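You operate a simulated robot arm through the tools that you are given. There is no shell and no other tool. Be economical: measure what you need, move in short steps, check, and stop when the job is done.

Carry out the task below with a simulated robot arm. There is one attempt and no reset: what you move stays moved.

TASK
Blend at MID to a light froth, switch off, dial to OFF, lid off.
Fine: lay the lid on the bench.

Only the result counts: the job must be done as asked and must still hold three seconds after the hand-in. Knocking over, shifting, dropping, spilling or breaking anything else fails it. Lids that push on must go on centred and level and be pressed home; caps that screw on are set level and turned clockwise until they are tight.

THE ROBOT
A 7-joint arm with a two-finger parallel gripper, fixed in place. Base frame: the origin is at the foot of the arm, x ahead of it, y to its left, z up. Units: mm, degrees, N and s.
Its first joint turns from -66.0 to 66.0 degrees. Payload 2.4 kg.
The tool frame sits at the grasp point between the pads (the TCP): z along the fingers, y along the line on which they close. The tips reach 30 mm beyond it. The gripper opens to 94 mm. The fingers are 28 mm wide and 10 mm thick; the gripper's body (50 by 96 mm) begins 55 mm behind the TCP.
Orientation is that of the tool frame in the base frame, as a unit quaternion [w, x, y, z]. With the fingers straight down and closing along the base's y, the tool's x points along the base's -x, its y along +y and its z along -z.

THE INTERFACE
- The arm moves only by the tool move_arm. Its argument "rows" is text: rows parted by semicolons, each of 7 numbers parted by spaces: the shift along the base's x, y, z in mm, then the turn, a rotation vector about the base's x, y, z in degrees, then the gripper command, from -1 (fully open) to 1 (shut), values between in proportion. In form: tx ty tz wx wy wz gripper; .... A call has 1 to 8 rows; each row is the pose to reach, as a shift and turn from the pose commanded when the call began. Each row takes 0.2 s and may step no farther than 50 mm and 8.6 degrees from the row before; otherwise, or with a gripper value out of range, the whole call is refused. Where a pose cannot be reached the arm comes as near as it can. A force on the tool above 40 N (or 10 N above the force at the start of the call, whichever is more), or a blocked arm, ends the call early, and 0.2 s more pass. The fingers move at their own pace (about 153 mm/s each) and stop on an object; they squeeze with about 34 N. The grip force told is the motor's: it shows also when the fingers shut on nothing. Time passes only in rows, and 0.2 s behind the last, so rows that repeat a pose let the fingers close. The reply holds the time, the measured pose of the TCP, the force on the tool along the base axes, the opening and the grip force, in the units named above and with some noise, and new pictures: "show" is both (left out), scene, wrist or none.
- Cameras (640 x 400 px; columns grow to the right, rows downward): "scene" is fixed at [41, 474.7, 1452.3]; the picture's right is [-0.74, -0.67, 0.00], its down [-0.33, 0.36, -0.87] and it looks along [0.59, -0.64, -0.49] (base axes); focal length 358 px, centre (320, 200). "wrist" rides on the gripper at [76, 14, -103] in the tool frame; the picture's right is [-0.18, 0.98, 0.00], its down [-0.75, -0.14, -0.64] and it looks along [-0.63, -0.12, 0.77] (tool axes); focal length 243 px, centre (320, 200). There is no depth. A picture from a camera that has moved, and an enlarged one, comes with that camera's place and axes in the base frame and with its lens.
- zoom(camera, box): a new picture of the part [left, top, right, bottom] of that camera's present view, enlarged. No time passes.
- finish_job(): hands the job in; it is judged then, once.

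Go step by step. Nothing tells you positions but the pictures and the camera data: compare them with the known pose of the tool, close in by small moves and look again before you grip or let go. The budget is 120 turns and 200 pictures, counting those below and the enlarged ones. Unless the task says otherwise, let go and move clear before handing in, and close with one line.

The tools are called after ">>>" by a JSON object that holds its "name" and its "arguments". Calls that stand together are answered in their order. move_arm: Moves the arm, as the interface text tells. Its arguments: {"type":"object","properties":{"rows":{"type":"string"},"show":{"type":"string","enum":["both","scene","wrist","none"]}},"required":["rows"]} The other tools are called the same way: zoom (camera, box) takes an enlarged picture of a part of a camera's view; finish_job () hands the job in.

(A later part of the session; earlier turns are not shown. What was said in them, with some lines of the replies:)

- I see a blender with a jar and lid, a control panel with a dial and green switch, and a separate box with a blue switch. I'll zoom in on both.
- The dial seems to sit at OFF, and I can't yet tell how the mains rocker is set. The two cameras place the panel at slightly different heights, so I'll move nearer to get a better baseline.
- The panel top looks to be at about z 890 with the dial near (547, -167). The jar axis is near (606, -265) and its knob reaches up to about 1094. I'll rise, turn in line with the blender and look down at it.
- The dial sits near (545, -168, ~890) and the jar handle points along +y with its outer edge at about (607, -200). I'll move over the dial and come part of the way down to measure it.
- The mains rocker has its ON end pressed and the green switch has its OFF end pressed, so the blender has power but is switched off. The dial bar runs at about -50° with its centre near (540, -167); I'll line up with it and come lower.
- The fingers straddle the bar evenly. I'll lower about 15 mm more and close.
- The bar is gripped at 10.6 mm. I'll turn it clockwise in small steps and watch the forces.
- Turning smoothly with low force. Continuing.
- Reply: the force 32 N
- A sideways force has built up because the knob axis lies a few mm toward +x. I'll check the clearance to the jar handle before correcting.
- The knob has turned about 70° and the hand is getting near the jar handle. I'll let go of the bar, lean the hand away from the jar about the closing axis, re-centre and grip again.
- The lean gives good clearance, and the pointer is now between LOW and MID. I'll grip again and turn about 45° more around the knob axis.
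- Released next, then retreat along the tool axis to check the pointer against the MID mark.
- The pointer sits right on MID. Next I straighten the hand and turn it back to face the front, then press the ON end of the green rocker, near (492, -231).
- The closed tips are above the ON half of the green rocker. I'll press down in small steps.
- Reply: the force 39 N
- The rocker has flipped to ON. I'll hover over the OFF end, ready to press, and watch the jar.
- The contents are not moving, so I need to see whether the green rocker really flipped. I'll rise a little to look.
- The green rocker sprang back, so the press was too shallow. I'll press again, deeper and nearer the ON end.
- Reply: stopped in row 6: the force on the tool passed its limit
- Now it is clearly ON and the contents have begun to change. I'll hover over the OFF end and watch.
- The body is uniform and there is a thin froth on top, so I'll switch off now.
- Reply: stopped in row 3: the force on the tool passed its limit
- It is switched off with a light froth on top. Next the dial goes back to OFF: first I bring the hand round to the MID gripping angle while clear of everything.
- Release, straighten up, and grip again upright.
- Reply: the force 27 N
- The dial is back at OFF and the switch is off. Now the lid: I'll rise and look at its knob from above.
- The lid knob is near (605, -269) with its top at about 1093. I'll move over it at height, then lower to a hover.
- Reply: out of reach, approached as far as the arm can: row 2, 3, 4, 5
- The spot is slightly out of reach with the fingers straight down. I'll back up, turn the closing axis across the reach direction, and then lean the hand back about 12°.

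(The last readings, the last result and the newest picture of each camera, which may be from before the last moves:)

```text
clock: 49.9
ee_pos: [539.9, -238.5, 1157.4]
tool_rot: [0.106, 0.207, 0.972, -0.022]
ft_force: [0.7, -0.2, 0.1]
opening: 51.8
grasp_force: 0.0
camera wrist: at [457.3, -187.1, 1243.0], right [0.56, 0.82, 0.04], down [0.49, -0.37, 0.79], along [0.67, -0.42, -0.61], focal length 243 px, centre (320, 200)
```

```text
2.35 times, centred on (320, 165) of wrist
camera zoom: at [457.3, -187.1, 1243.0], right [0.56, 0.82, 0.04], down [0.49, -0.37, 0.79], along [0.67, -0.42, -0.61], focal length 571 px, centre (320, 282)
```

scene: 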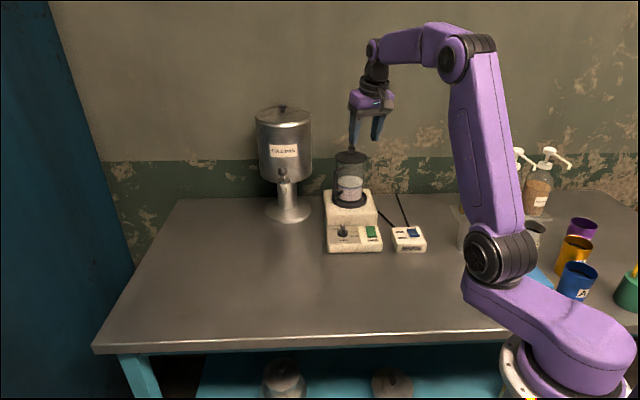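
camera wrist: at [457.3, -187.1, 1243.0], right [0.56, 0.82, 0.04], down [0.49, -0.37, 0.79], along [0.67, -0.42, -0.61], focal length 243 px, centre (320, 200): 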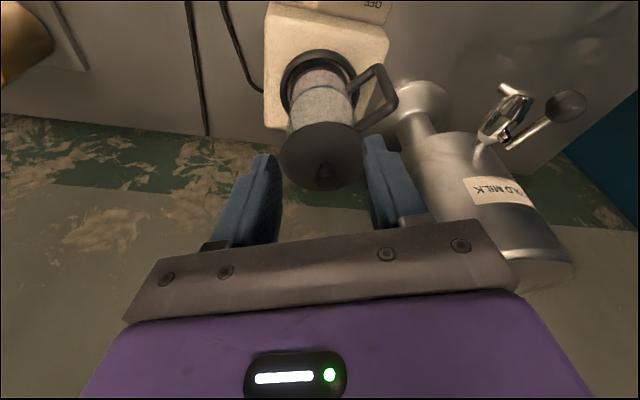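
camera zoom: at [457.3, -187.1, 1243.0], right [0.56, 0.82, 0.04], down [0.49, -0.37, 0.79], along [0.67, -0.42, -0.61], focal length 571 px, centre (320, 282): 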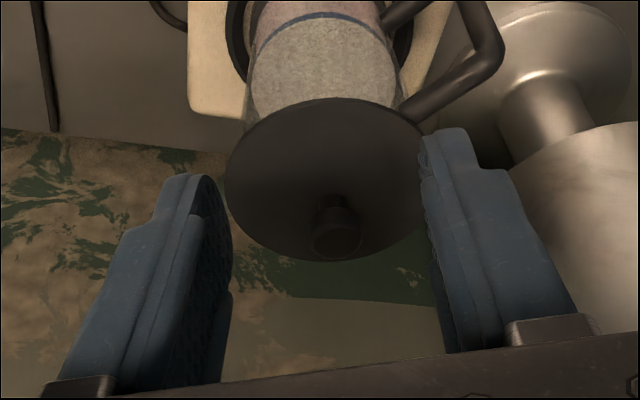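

>>> {"name": "move_arm", "arguments": {"rows": "30 -15 0 0 0 0 -0.1; 58 -28 0 0 0 0 -0.1; 58.5 -28.5 -22 0 0 0 -0.1; 58.5 -28.5 -22 0 0 0 -0.1", "show": "both"}}

>>> {"name": "zoom", "arguments": {"camera": "wrist", "box": [220, 80, 420, 250]}}

>>> {"name": "zoom", "arguments": {"camera": "scene", "box": [310, 100, 410, 200]}}

```text
clock: 50.9
ee_pos: [598.5, -267.0, 1136.3]
tool_rot: [0.106, 0.207, 0.972, -0.022]
ft_force: [-0.1, -0.1, 0.8]
opening: 51.7
grasp_force: 0.1
camera wrist: at [516.0, -215.0, 1220.5], right [0.56, 0.82, 0.04], down [0.49, -0.37, 0.79], along [0.67, -0.42, -0.61], focal length 243 px, centre (320, 200)
```

scene: 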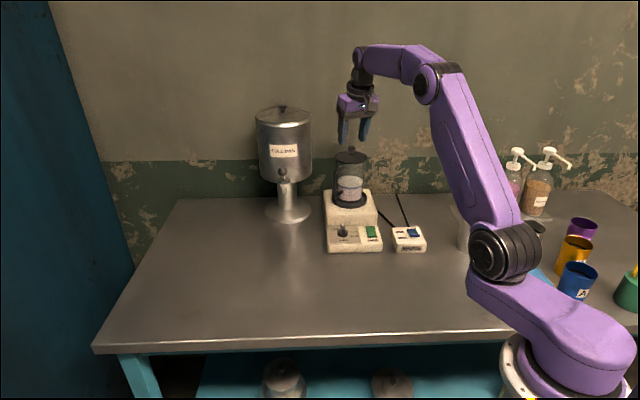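
wrist: 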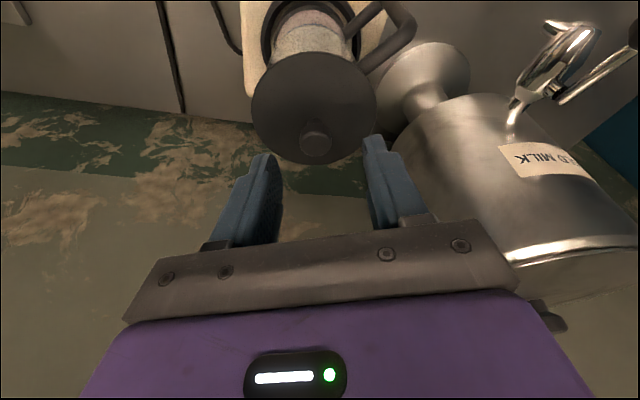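

```text
2.35 times, centred on (320, 165) of wrist
camera zoom: at [516.0, -215.0, 1220.5], right [0.56, 0.82, 0.04], down [0.49, -0.37, 0.79], along [0.67, -0.42, -0.61], focal length 571 px, centre (320, 282)
```

zoom: 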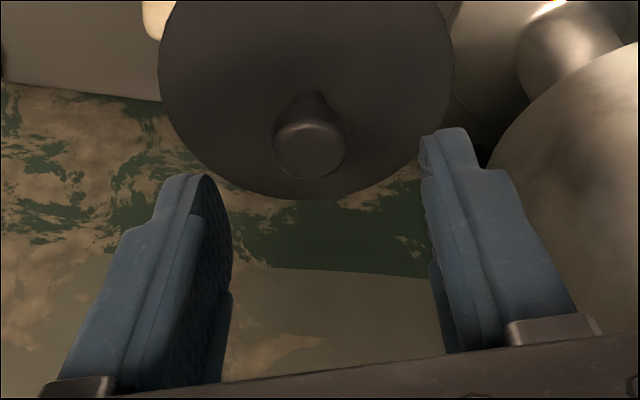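

```text
4.00 times, centred on (360, 150) of scene
camera zoom: at [41.0, 474.7, 1452.3], right [-0.74, -0.67, 0.0], down [-0.33, 0.36, -0.87], along [0.59, -0.64, -0.49], focal length 1433 px, centre (160, 400)
```

zoom: 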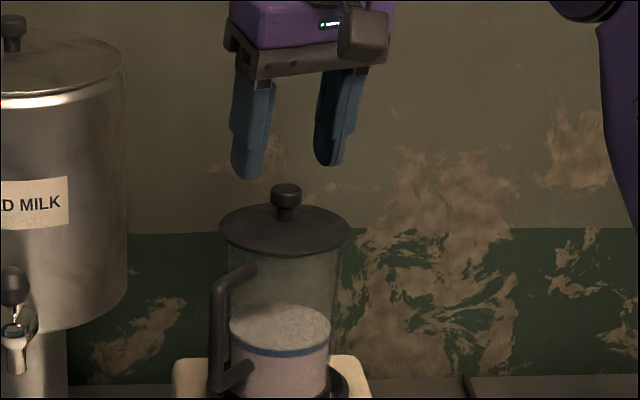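

>>> {"name": "move_arm", "arguments": {"rows": "1 -2 -12 0 0 0 -0.1; 1 -2 -22 0 0 0 -0.1; 1 -2 -30 0 0 0 -0.1; 1 -2 -30 0 0 0 -0.1", "show": "none"}}

>>> {"name": "zoom", "arguments": {"camera": "wrist", "box": [220, 80, 420, 250]}}

>>> {"name": "zoom", "arguments": {"camera": "scene", "box": [310, 100, 410, 200]}}

```text
clock: 51.9
ee_pos: [599.5, -268.7, 1106.3]
tool_rot: [0.106, 0.207, 0.972, -0.022]
ft_force: [-0.7, 0.4, 0.4]
opening: 51.9
grasp_force: 0.0
```

```text
2.35 times, centred on (320, 165) of wrist
camera zoom: at [517.1, -217.3, 1190.8], right [0.56, 0.82, 0.04], down [0.49, -0.37, 0.79], along [0.67, -0.42, -0.61], focal length 571 px, centre (320, 282)
```

zoom: 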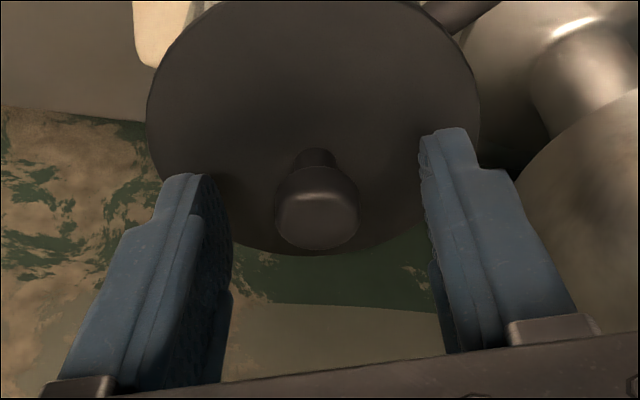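

```text
4.00 times, centred on (360, 150) of scene
camera zoom: at [41.0, 474.7, 1452.3], right [-0.74, -0.67, 0.0], down [-0.33, 0.36, -0.87], along [0.59, -0.64, -0.49], focal length 1433 px, centre (160, 400)
```

zoom: 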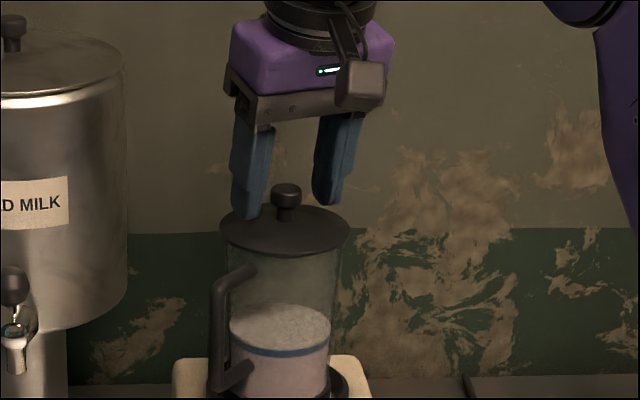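

The knob is centred between the fingers. Closing on it.

>>> {"name": "move_arm", "arguments": {"rows": "0 0 0 0 0 0 1; 0 0 0 0 0 0 1; 0 0 0 0 0 0 1; 0 0 0 0 0 0 1", "show": "none"}}

>>> {"name": "zoom", "arguments": {"camera": "scene", "box": [310, 100, 410, 200]}}

>>> {"name": "zoom", "arguments": {"camera": "wrist", "box": [220, 80, 420, 250]}}

```text
clock: 52.9
ee_pos: [597.9, -270.8, 1106.0]
tool_rot: [0.105, 0.206, 0.973, -0.021]
ft_force: [0.2, -1.3, 1.1]
opening: 20.3
grasp_force: 34.3
```

```text
4.00 times, centred on (360, 150) of scene
camera zoom: at [41.0, 474.7, 1452.3], right [-0.74, -0.67, 0.0], down [-0.33, 0.36, -0.87], along [0.59, -0.64, -0.49], focal length 1433 px, centre (160, 400)
```

zoom: 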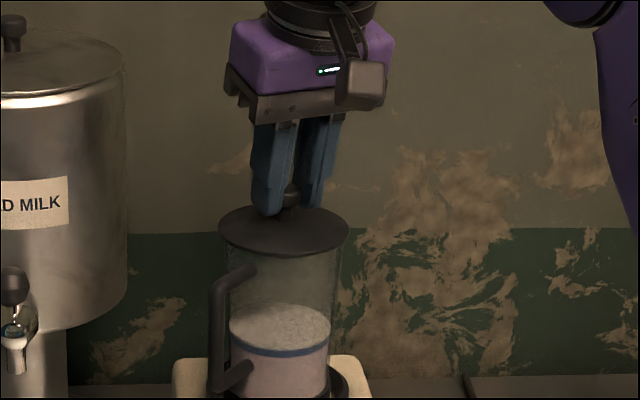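

```text
2.35 times, centred on (320, 165) of wrist
camera zoom: at [517.1, -217.3, 1190.9], right [0.56, 0.82, 0.04], down [0.49, -0.37, 0.79], along [0.67, -0.42, -0.61], focal length 571 px, centre (320, 282)
```

zoom: 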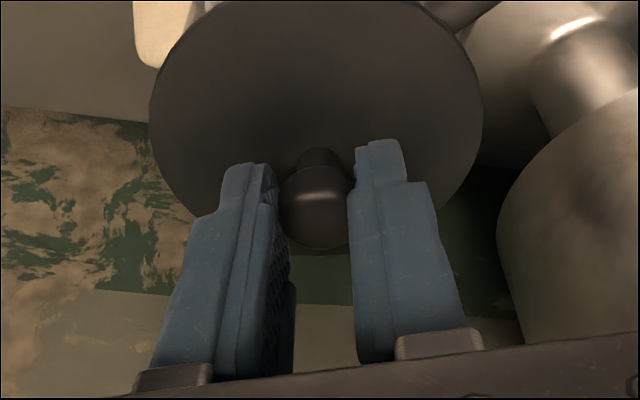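

>>> {"name": "move_arm", "arguments": {"rows": "0 0 4 0 0 0 1; 0 0 9 0 0 0 1; 0 0 15 0 0 0 1; 0 0 22 0 0 0 1; 0 0 30 0 0 0 1; 0 0 38 0 0 0 1", "show": "both"}}

>>> {"name": "zoom", "arguments": {"camera": "scene", "box": [310, 100, 410, 220]}}

```text
clock: 54.3
ee_pos: [599.4, -268.6, 1144.1]
tool_rot: [0.106, 0.207, 0.972, -0.022]
ft_force: [0.3, 1.3, -0.4]
opening: 20.3
grasp_force: 33.4
camera wrist: at [517.0, -217.3, 1228.5], right [0.56, 0.82, 0.04], down [0.49, -0.37, 0.79], along [0.67, -0.42, -0.61], focal length 243 px, centre (320, 200)
```

scene: 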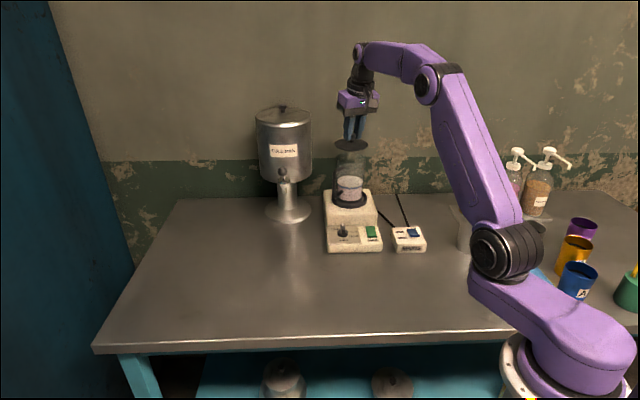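
wrist: 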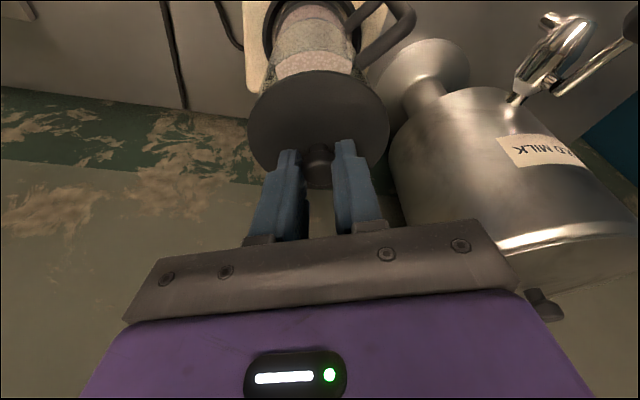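

```text
3.33 times, centred on (360, 160) of scene
camera zoom: at [41.0, 474.7, 1452.3], right [-0.74, -0.67, 0.0], down [-0.33, 0.36, -0.87], along [0.59, -0.64, -0.49], focal length 1194 px, centre (187, 333)
```

zoom: 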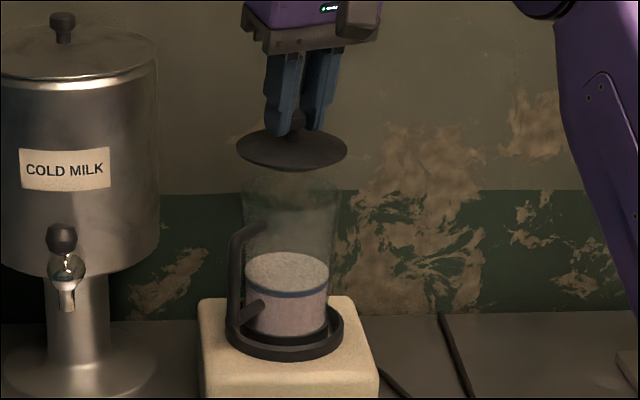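

The lid is off and the jar stayed put. I'll carry the lid at height over to the open bench in front, near (450, 5).

>>> {"name": "move_arm", "arguments": {"rows": "-10 17 6 0 0 0 1; -25 45 6 0 0 0 1; -45 80 6 0 0 0 1; -65 118 6 0 0 0 1; -87 155 6 0 0 0 1; -108 193 6 0 0 0 1; -130 230 6 0 0 0 1; -152 270 6 0 0 0 1", "show": "none"}}

>>> {"name": "move_arm", "arguments": {"rows": "0 0 -40 0 0 0 1; 0 0 -80 0 0 0 1; 0 0 -120 0 0 0 1; 0 0 -150 0 0 0 1; 0 0 -170 0 0 0 1; 0 0 -170 0 0 0 1", "show": "both"}}

>>> {"name": "zoom", "arguments": {"camera": "scene", "box": [250, 190, 410, 320]}}

```text
clock: 56.1
ee_pos: [446.6, 2.6, 1149.7]
tool_rot: [0.107, 0.206, 0.972, -0.021]
ft_force: [0.4, 0.0, -0.1]
opening: 20.0
grasp_force: 34.0
```

```text
clock: 57.5
ee_pos: [447.5, 1.7, 979.9]
tool_rot: [0.105, 0.207, 0.972, -0.022]
ft_force: [0.3, -0.5, 0.7]
opening: 20.3
grasp_force: 34.2
camera wrist: at [365.2, 53.4, 1064.9], right [0.56, 0.82, 0.04], down [0.49, -0.37, 0.79], along [0.67, -0.42, -0.61], focal length 243 px, centre (320, 200)
```

scene: 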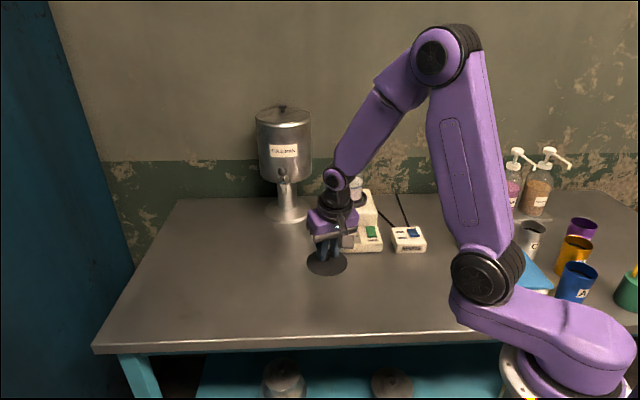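
wrist: 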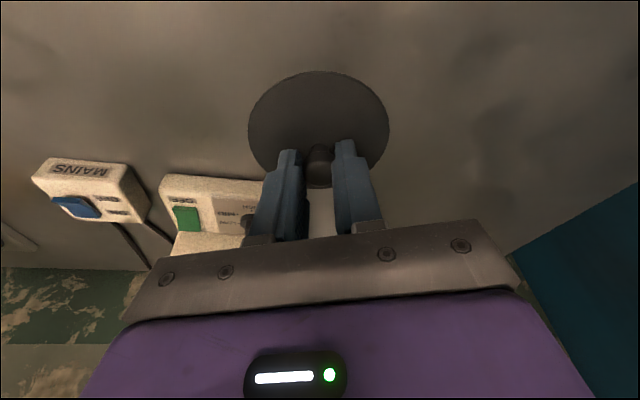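

```text
3.08 times, centred on (330, 255) of scene
camera zoom: at [41.0, 474.7, 1452.3], right [-0.74, -0.67, 0.0], down [-0.33, 0.36, -0.87], along [0.59, -0.64, -0.49], focal length 1102 px, centre (289, 31)
```

zoom: 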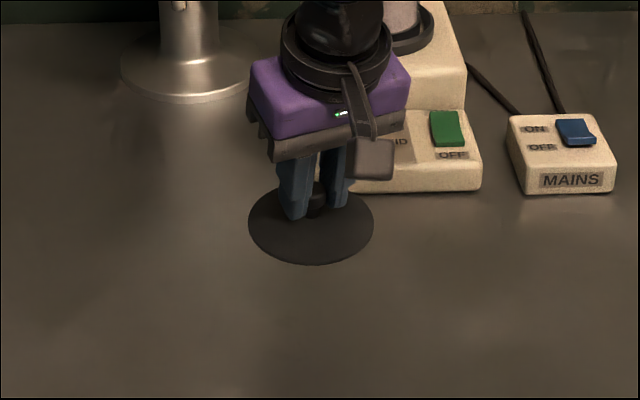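

>>> {"name": "move_arm", "arguments": {"rows": "0 0 -10 0 0 0 1; 0 0 -20 0 0 0 1; 0 0 -30 0 0 0 1; 0 0 -40 0 0 0 1; 0 0 -45 0 0 0 1; 0 0 -50 0 0 0 1", "show": "none"}}

>>> {"name": "zoom", "arguments": {"camera": "scene", "box": [250, 190, 410, 320]}}

```text
clock: 58.9
ee_pos: [447.6, 2.0, 931.5]
tool_rot: [0.106, 0.207, 0.972, -0.022]
ft_force: [-0.5, 0.4, 0.3]
opening: 20.3
grasp_force: 34.7
```

```text
3.08 times, centred on (330, 255) of scene
camera zoom: at [41.0, 474.7, 1452.3], right [-0.74, -0.67, 0.0], down [-0.33, 0.36, -0.87], along [0.59, -0.64, -0.49], focal length 1102 px, centre (289, 31)
```

zoom: 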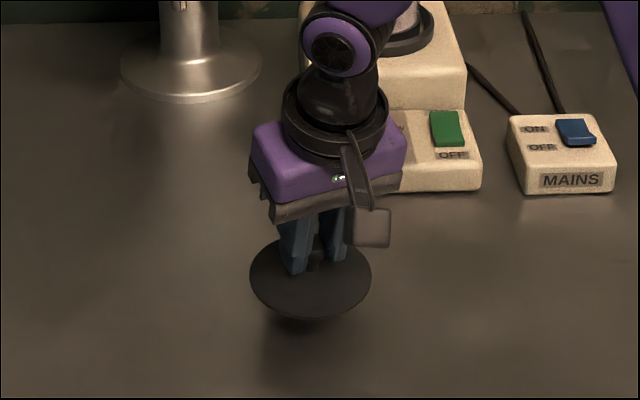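

>>> {"name": "move_arm", "arguments": {"rows": "0 0 -5 0 0 0 1; 0 0 -10 0 0 0 1; 0 0 -14 0 0 0 1; 0 0 -18 0 0 0 1", "show": "none"}}

>>> {"name": "zoom", "arguments": {"camera": "scene", "box": [250, 190, 410, 320]}}

```text
clock: 59.9
ee_pos: [448.0, 1.1, 912.6]
tool_rot: [0.107, 0.207, 0.972, -0.022]
ft_force: [-0.3, 0.4, -0.5]
opening: 20.0
grasp_force: 34.1
```

```text
3.08 times, centred on (330, 255) of scene
camera zoom: at [41.0, 474.7, 1452.3], right [-0.74, -0.67, 0.0], down [-0.33, 0.36, -0.87], along [0.59, -0.64, -0.49], focal length 1102 px, centre (289, 31)
```

zoom: 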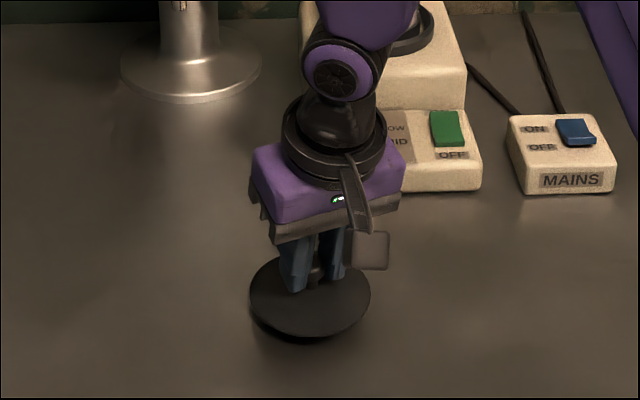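

Nearly down. Continuing in 2–3 mm steps until there is contact.

>>> {"name": "move_arm", "arguments": {"rows": "0 0 -2 0 0 0 1; 0 0 -4 0 0 0 1; 0 0 -6 0 0 0 1", "show": "none"}}

>>> {"name": "zoom", "arguments": {"camera": "scene", "box": [290, 240, 370, 300]}}

```text
clock: 60.7
ee_pos: [447.0, 1.2, 906.5]
tool_rot: [0.105, 0.206, 0.973, -0.021]
ft_force: [-0.3, -0.3, -0.5]
opening: 20.3
grasp_force: 34.0
```

```text
6.67 times, centred on (330, 270) of scene
camera zoom: at [41.0, 474.7, 1452.3], right [-0.74, -0.67, 0.0], down [-0.33, 0.36, -0.87], along [0.59, -0.64, -0.49], focal length 2388 px, centre (253, -267)
```

zoom: 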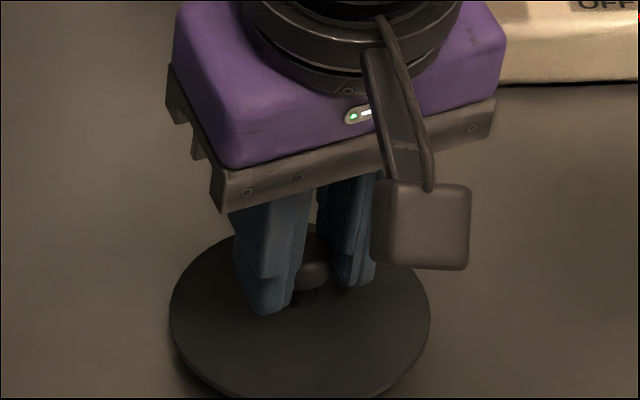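

>>> {"name": "move_arm", "arguments": {"rows": "0 0 -2 0 0 0 1; 0 0 -4 0 0 0 1; 0 0 -6 0 0 0 1", "show": "none"}}

>>> {"name": "zoom", "arguments": {"camera": "scene", "box": [290, 250, 370, 310]}}

```text
clock: 61.4
ee_pos: [447.0, 1.4, 904.7]
tool_rot: [0.106, 0.206, 0.972, -0.023]
ft_force: [-6.2, 1.3, 16.0]
opening: 19.8
grasp_force: 33.9
stopped in row 3: the force on the tool passed its limit (the readings are from after the stop); the commanded pose is now the measured one
```

```text
6.67 times, centred on (330, 280) of scene
camera zoom: at [40.6, 474.7, 1452.3], right [-0.74, -0.67, 0.0], down [-0.33, 0.36, -0.87], along [0.59, -0.64, -0.49], focal length 2388 px, centre (253, -333)
```

zoom: 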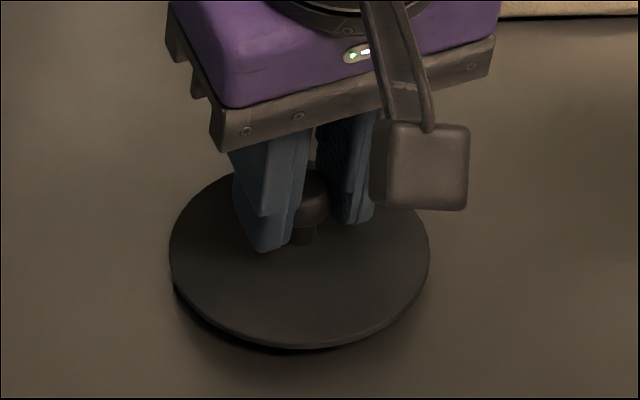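

The lid is resting on the bench. Releasing and moving up clear.

>>> {"name": "move_arm", "arguments": {"rows": "0 0 0.5 0 0 0 0.6; 0 0 0.5 0 0 0 0.2; 0 0 0.5 0 0 0 0.1; 0 0 20 0 0 0 0.1; 0 0 60 0 0 0 0; -10 0 105 0 0 0 0; -40 30 145 0 0 0 0; -60 60 180 0 0 0 0", "show": "both"}}

>>> {"name": "zoom", "arguments": {"camera": "scene", "box": [280, 160, 430, 310]}}

```text
refused: row 7 steps farther than a row can; nothing moved
```

```text
2.67 times, centred on (355, 235) of scene
camera zoom: at [40.6, 474.7, 1452.3], right [-0.74, -0.67, 0.0], down [-0.33, 0.36, -0.87], along [0.59, -0.64, -0.49], focal length 955 px, centre (227, 107)
```

zoom: 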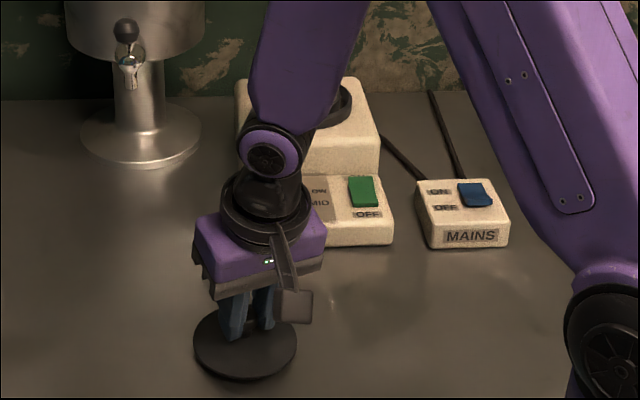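

That call was refused because one step was too long. I'll repeat it with shorter steps.

>>> {"name": "move_arm", "arguments": {"rows": "0 0 0.5 0 0 0 0.6; 0 0 0.5 0 0 0 0.2; 0 0 0.5 0 0 0 0.1; 0 0 20 0 0 0 0.1; 0 0 60 0 0 0 0; -5 0 100 0 0 0 0; -20 0 140 0 0 0 0; -40 0 180 0 0 0 0", "show": "both"}}

>>> {"name": "zoom", "arguments": {"camera": "scene", "box": [280, 160, 430, 310]}}

```text
clock: 63.2
ee_pos: [407.7, 2.4, 1084.2]
tool_rot: [0.107, 0.207, 0.972, -0.022]
ft_force: [-0.2, -0.4, 0.1]
opening: 47.0
grasp_force: 0.1
camera wrist: at [324.7, 53.3, 1167.9], right [0.56, 0.82, 0.04], down [0.49, -0.37, 0.79], along [0.67, -0.43, -0.61], focal length 243 px, centre (320, 200)
```

scene: 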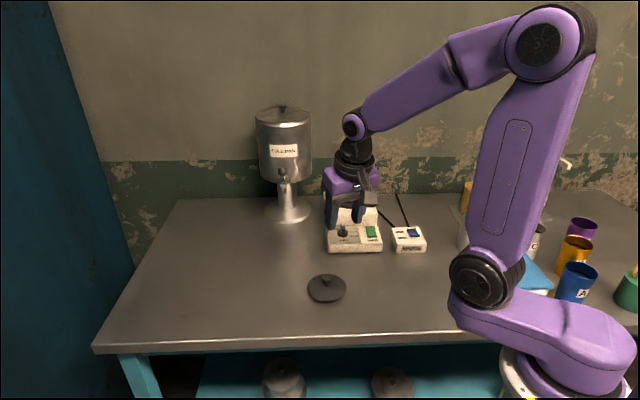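
wrist: 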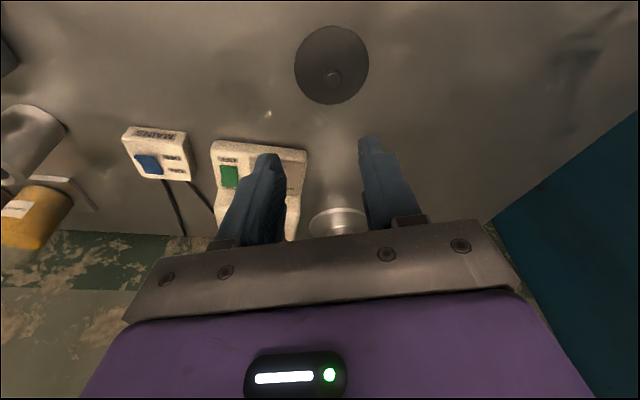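

```text
2.67 times, centred on (355, 235) of scene
camera zoom: at [41.0, 474.7, 1452.3], right [-0.74, -0.67, 0.0], down [-0.33, 0.36, -0.87], along [0.59, -0.64, -0.49], focal length 955 px, centre (227, 107)
```

zoom: 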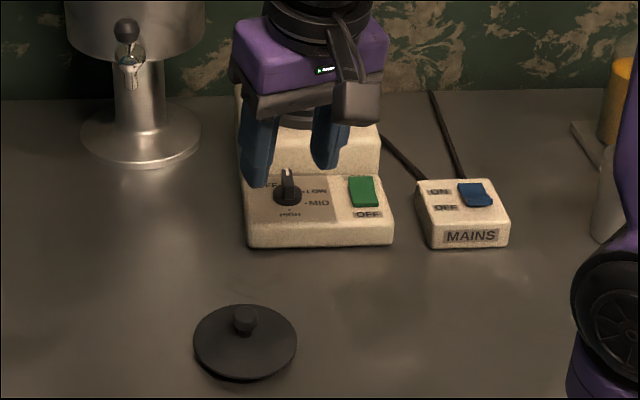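

The lid lies flat and steady on the bench. I'll move the arm up for one last look at the jar and dial.

>>> {"name": "move_arm", "arguments": {"rows": "-10 0 45 0 0 0 0; -20 0 90 0 0 0 0; -20 0 130 0 0 0 0; -20 0 130 0 0 0 0", "show": "none"}}

>>> {"name": "zoom", "arguments": {"camera": "scene", "box": [280, 140, 430, 310]}}

```text
clock: 64.2
ee_pos: [387.5, 0.3, 1215.5]
tool_rot: [0.106, 0.207, 0.972, -0.022]
ft_force: [0.3, 0.2, -0.4]
opening: 47.1
grasp_force: 0.1
```

```text
2.35 times, centred on (355, 225) of scene
camera zoom: at [41.0, 474.7, 1452.3], right [-0.74, -0.67, 0.0], down [-0.33, 0.36, -0.87], along [0.59, -0.64, -0.49], focal length 843 px, centre (238, 141)
```

zoom: 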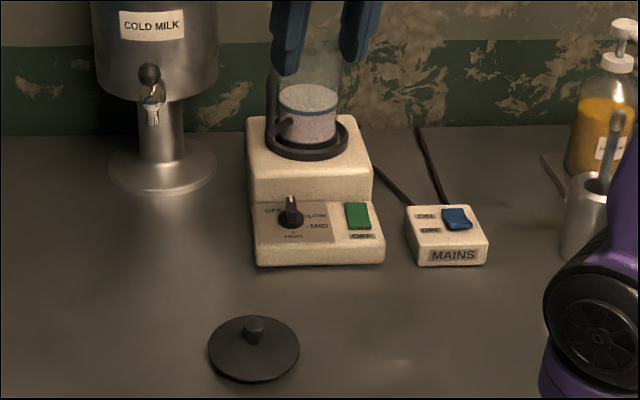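

The jar is in its place with a light froth, the switch and dial are both at OFF, and the lid is on the bench. Handing in.

>>> {"name": "finish_job", "arguments": {}}

```text
The job is handed in.
```

The drink was blended at MID to a light froth (judged by eye), the blender is switched off with its dial back at OFF, and the lid is lying on the bench; the mains box was left ON, as found.
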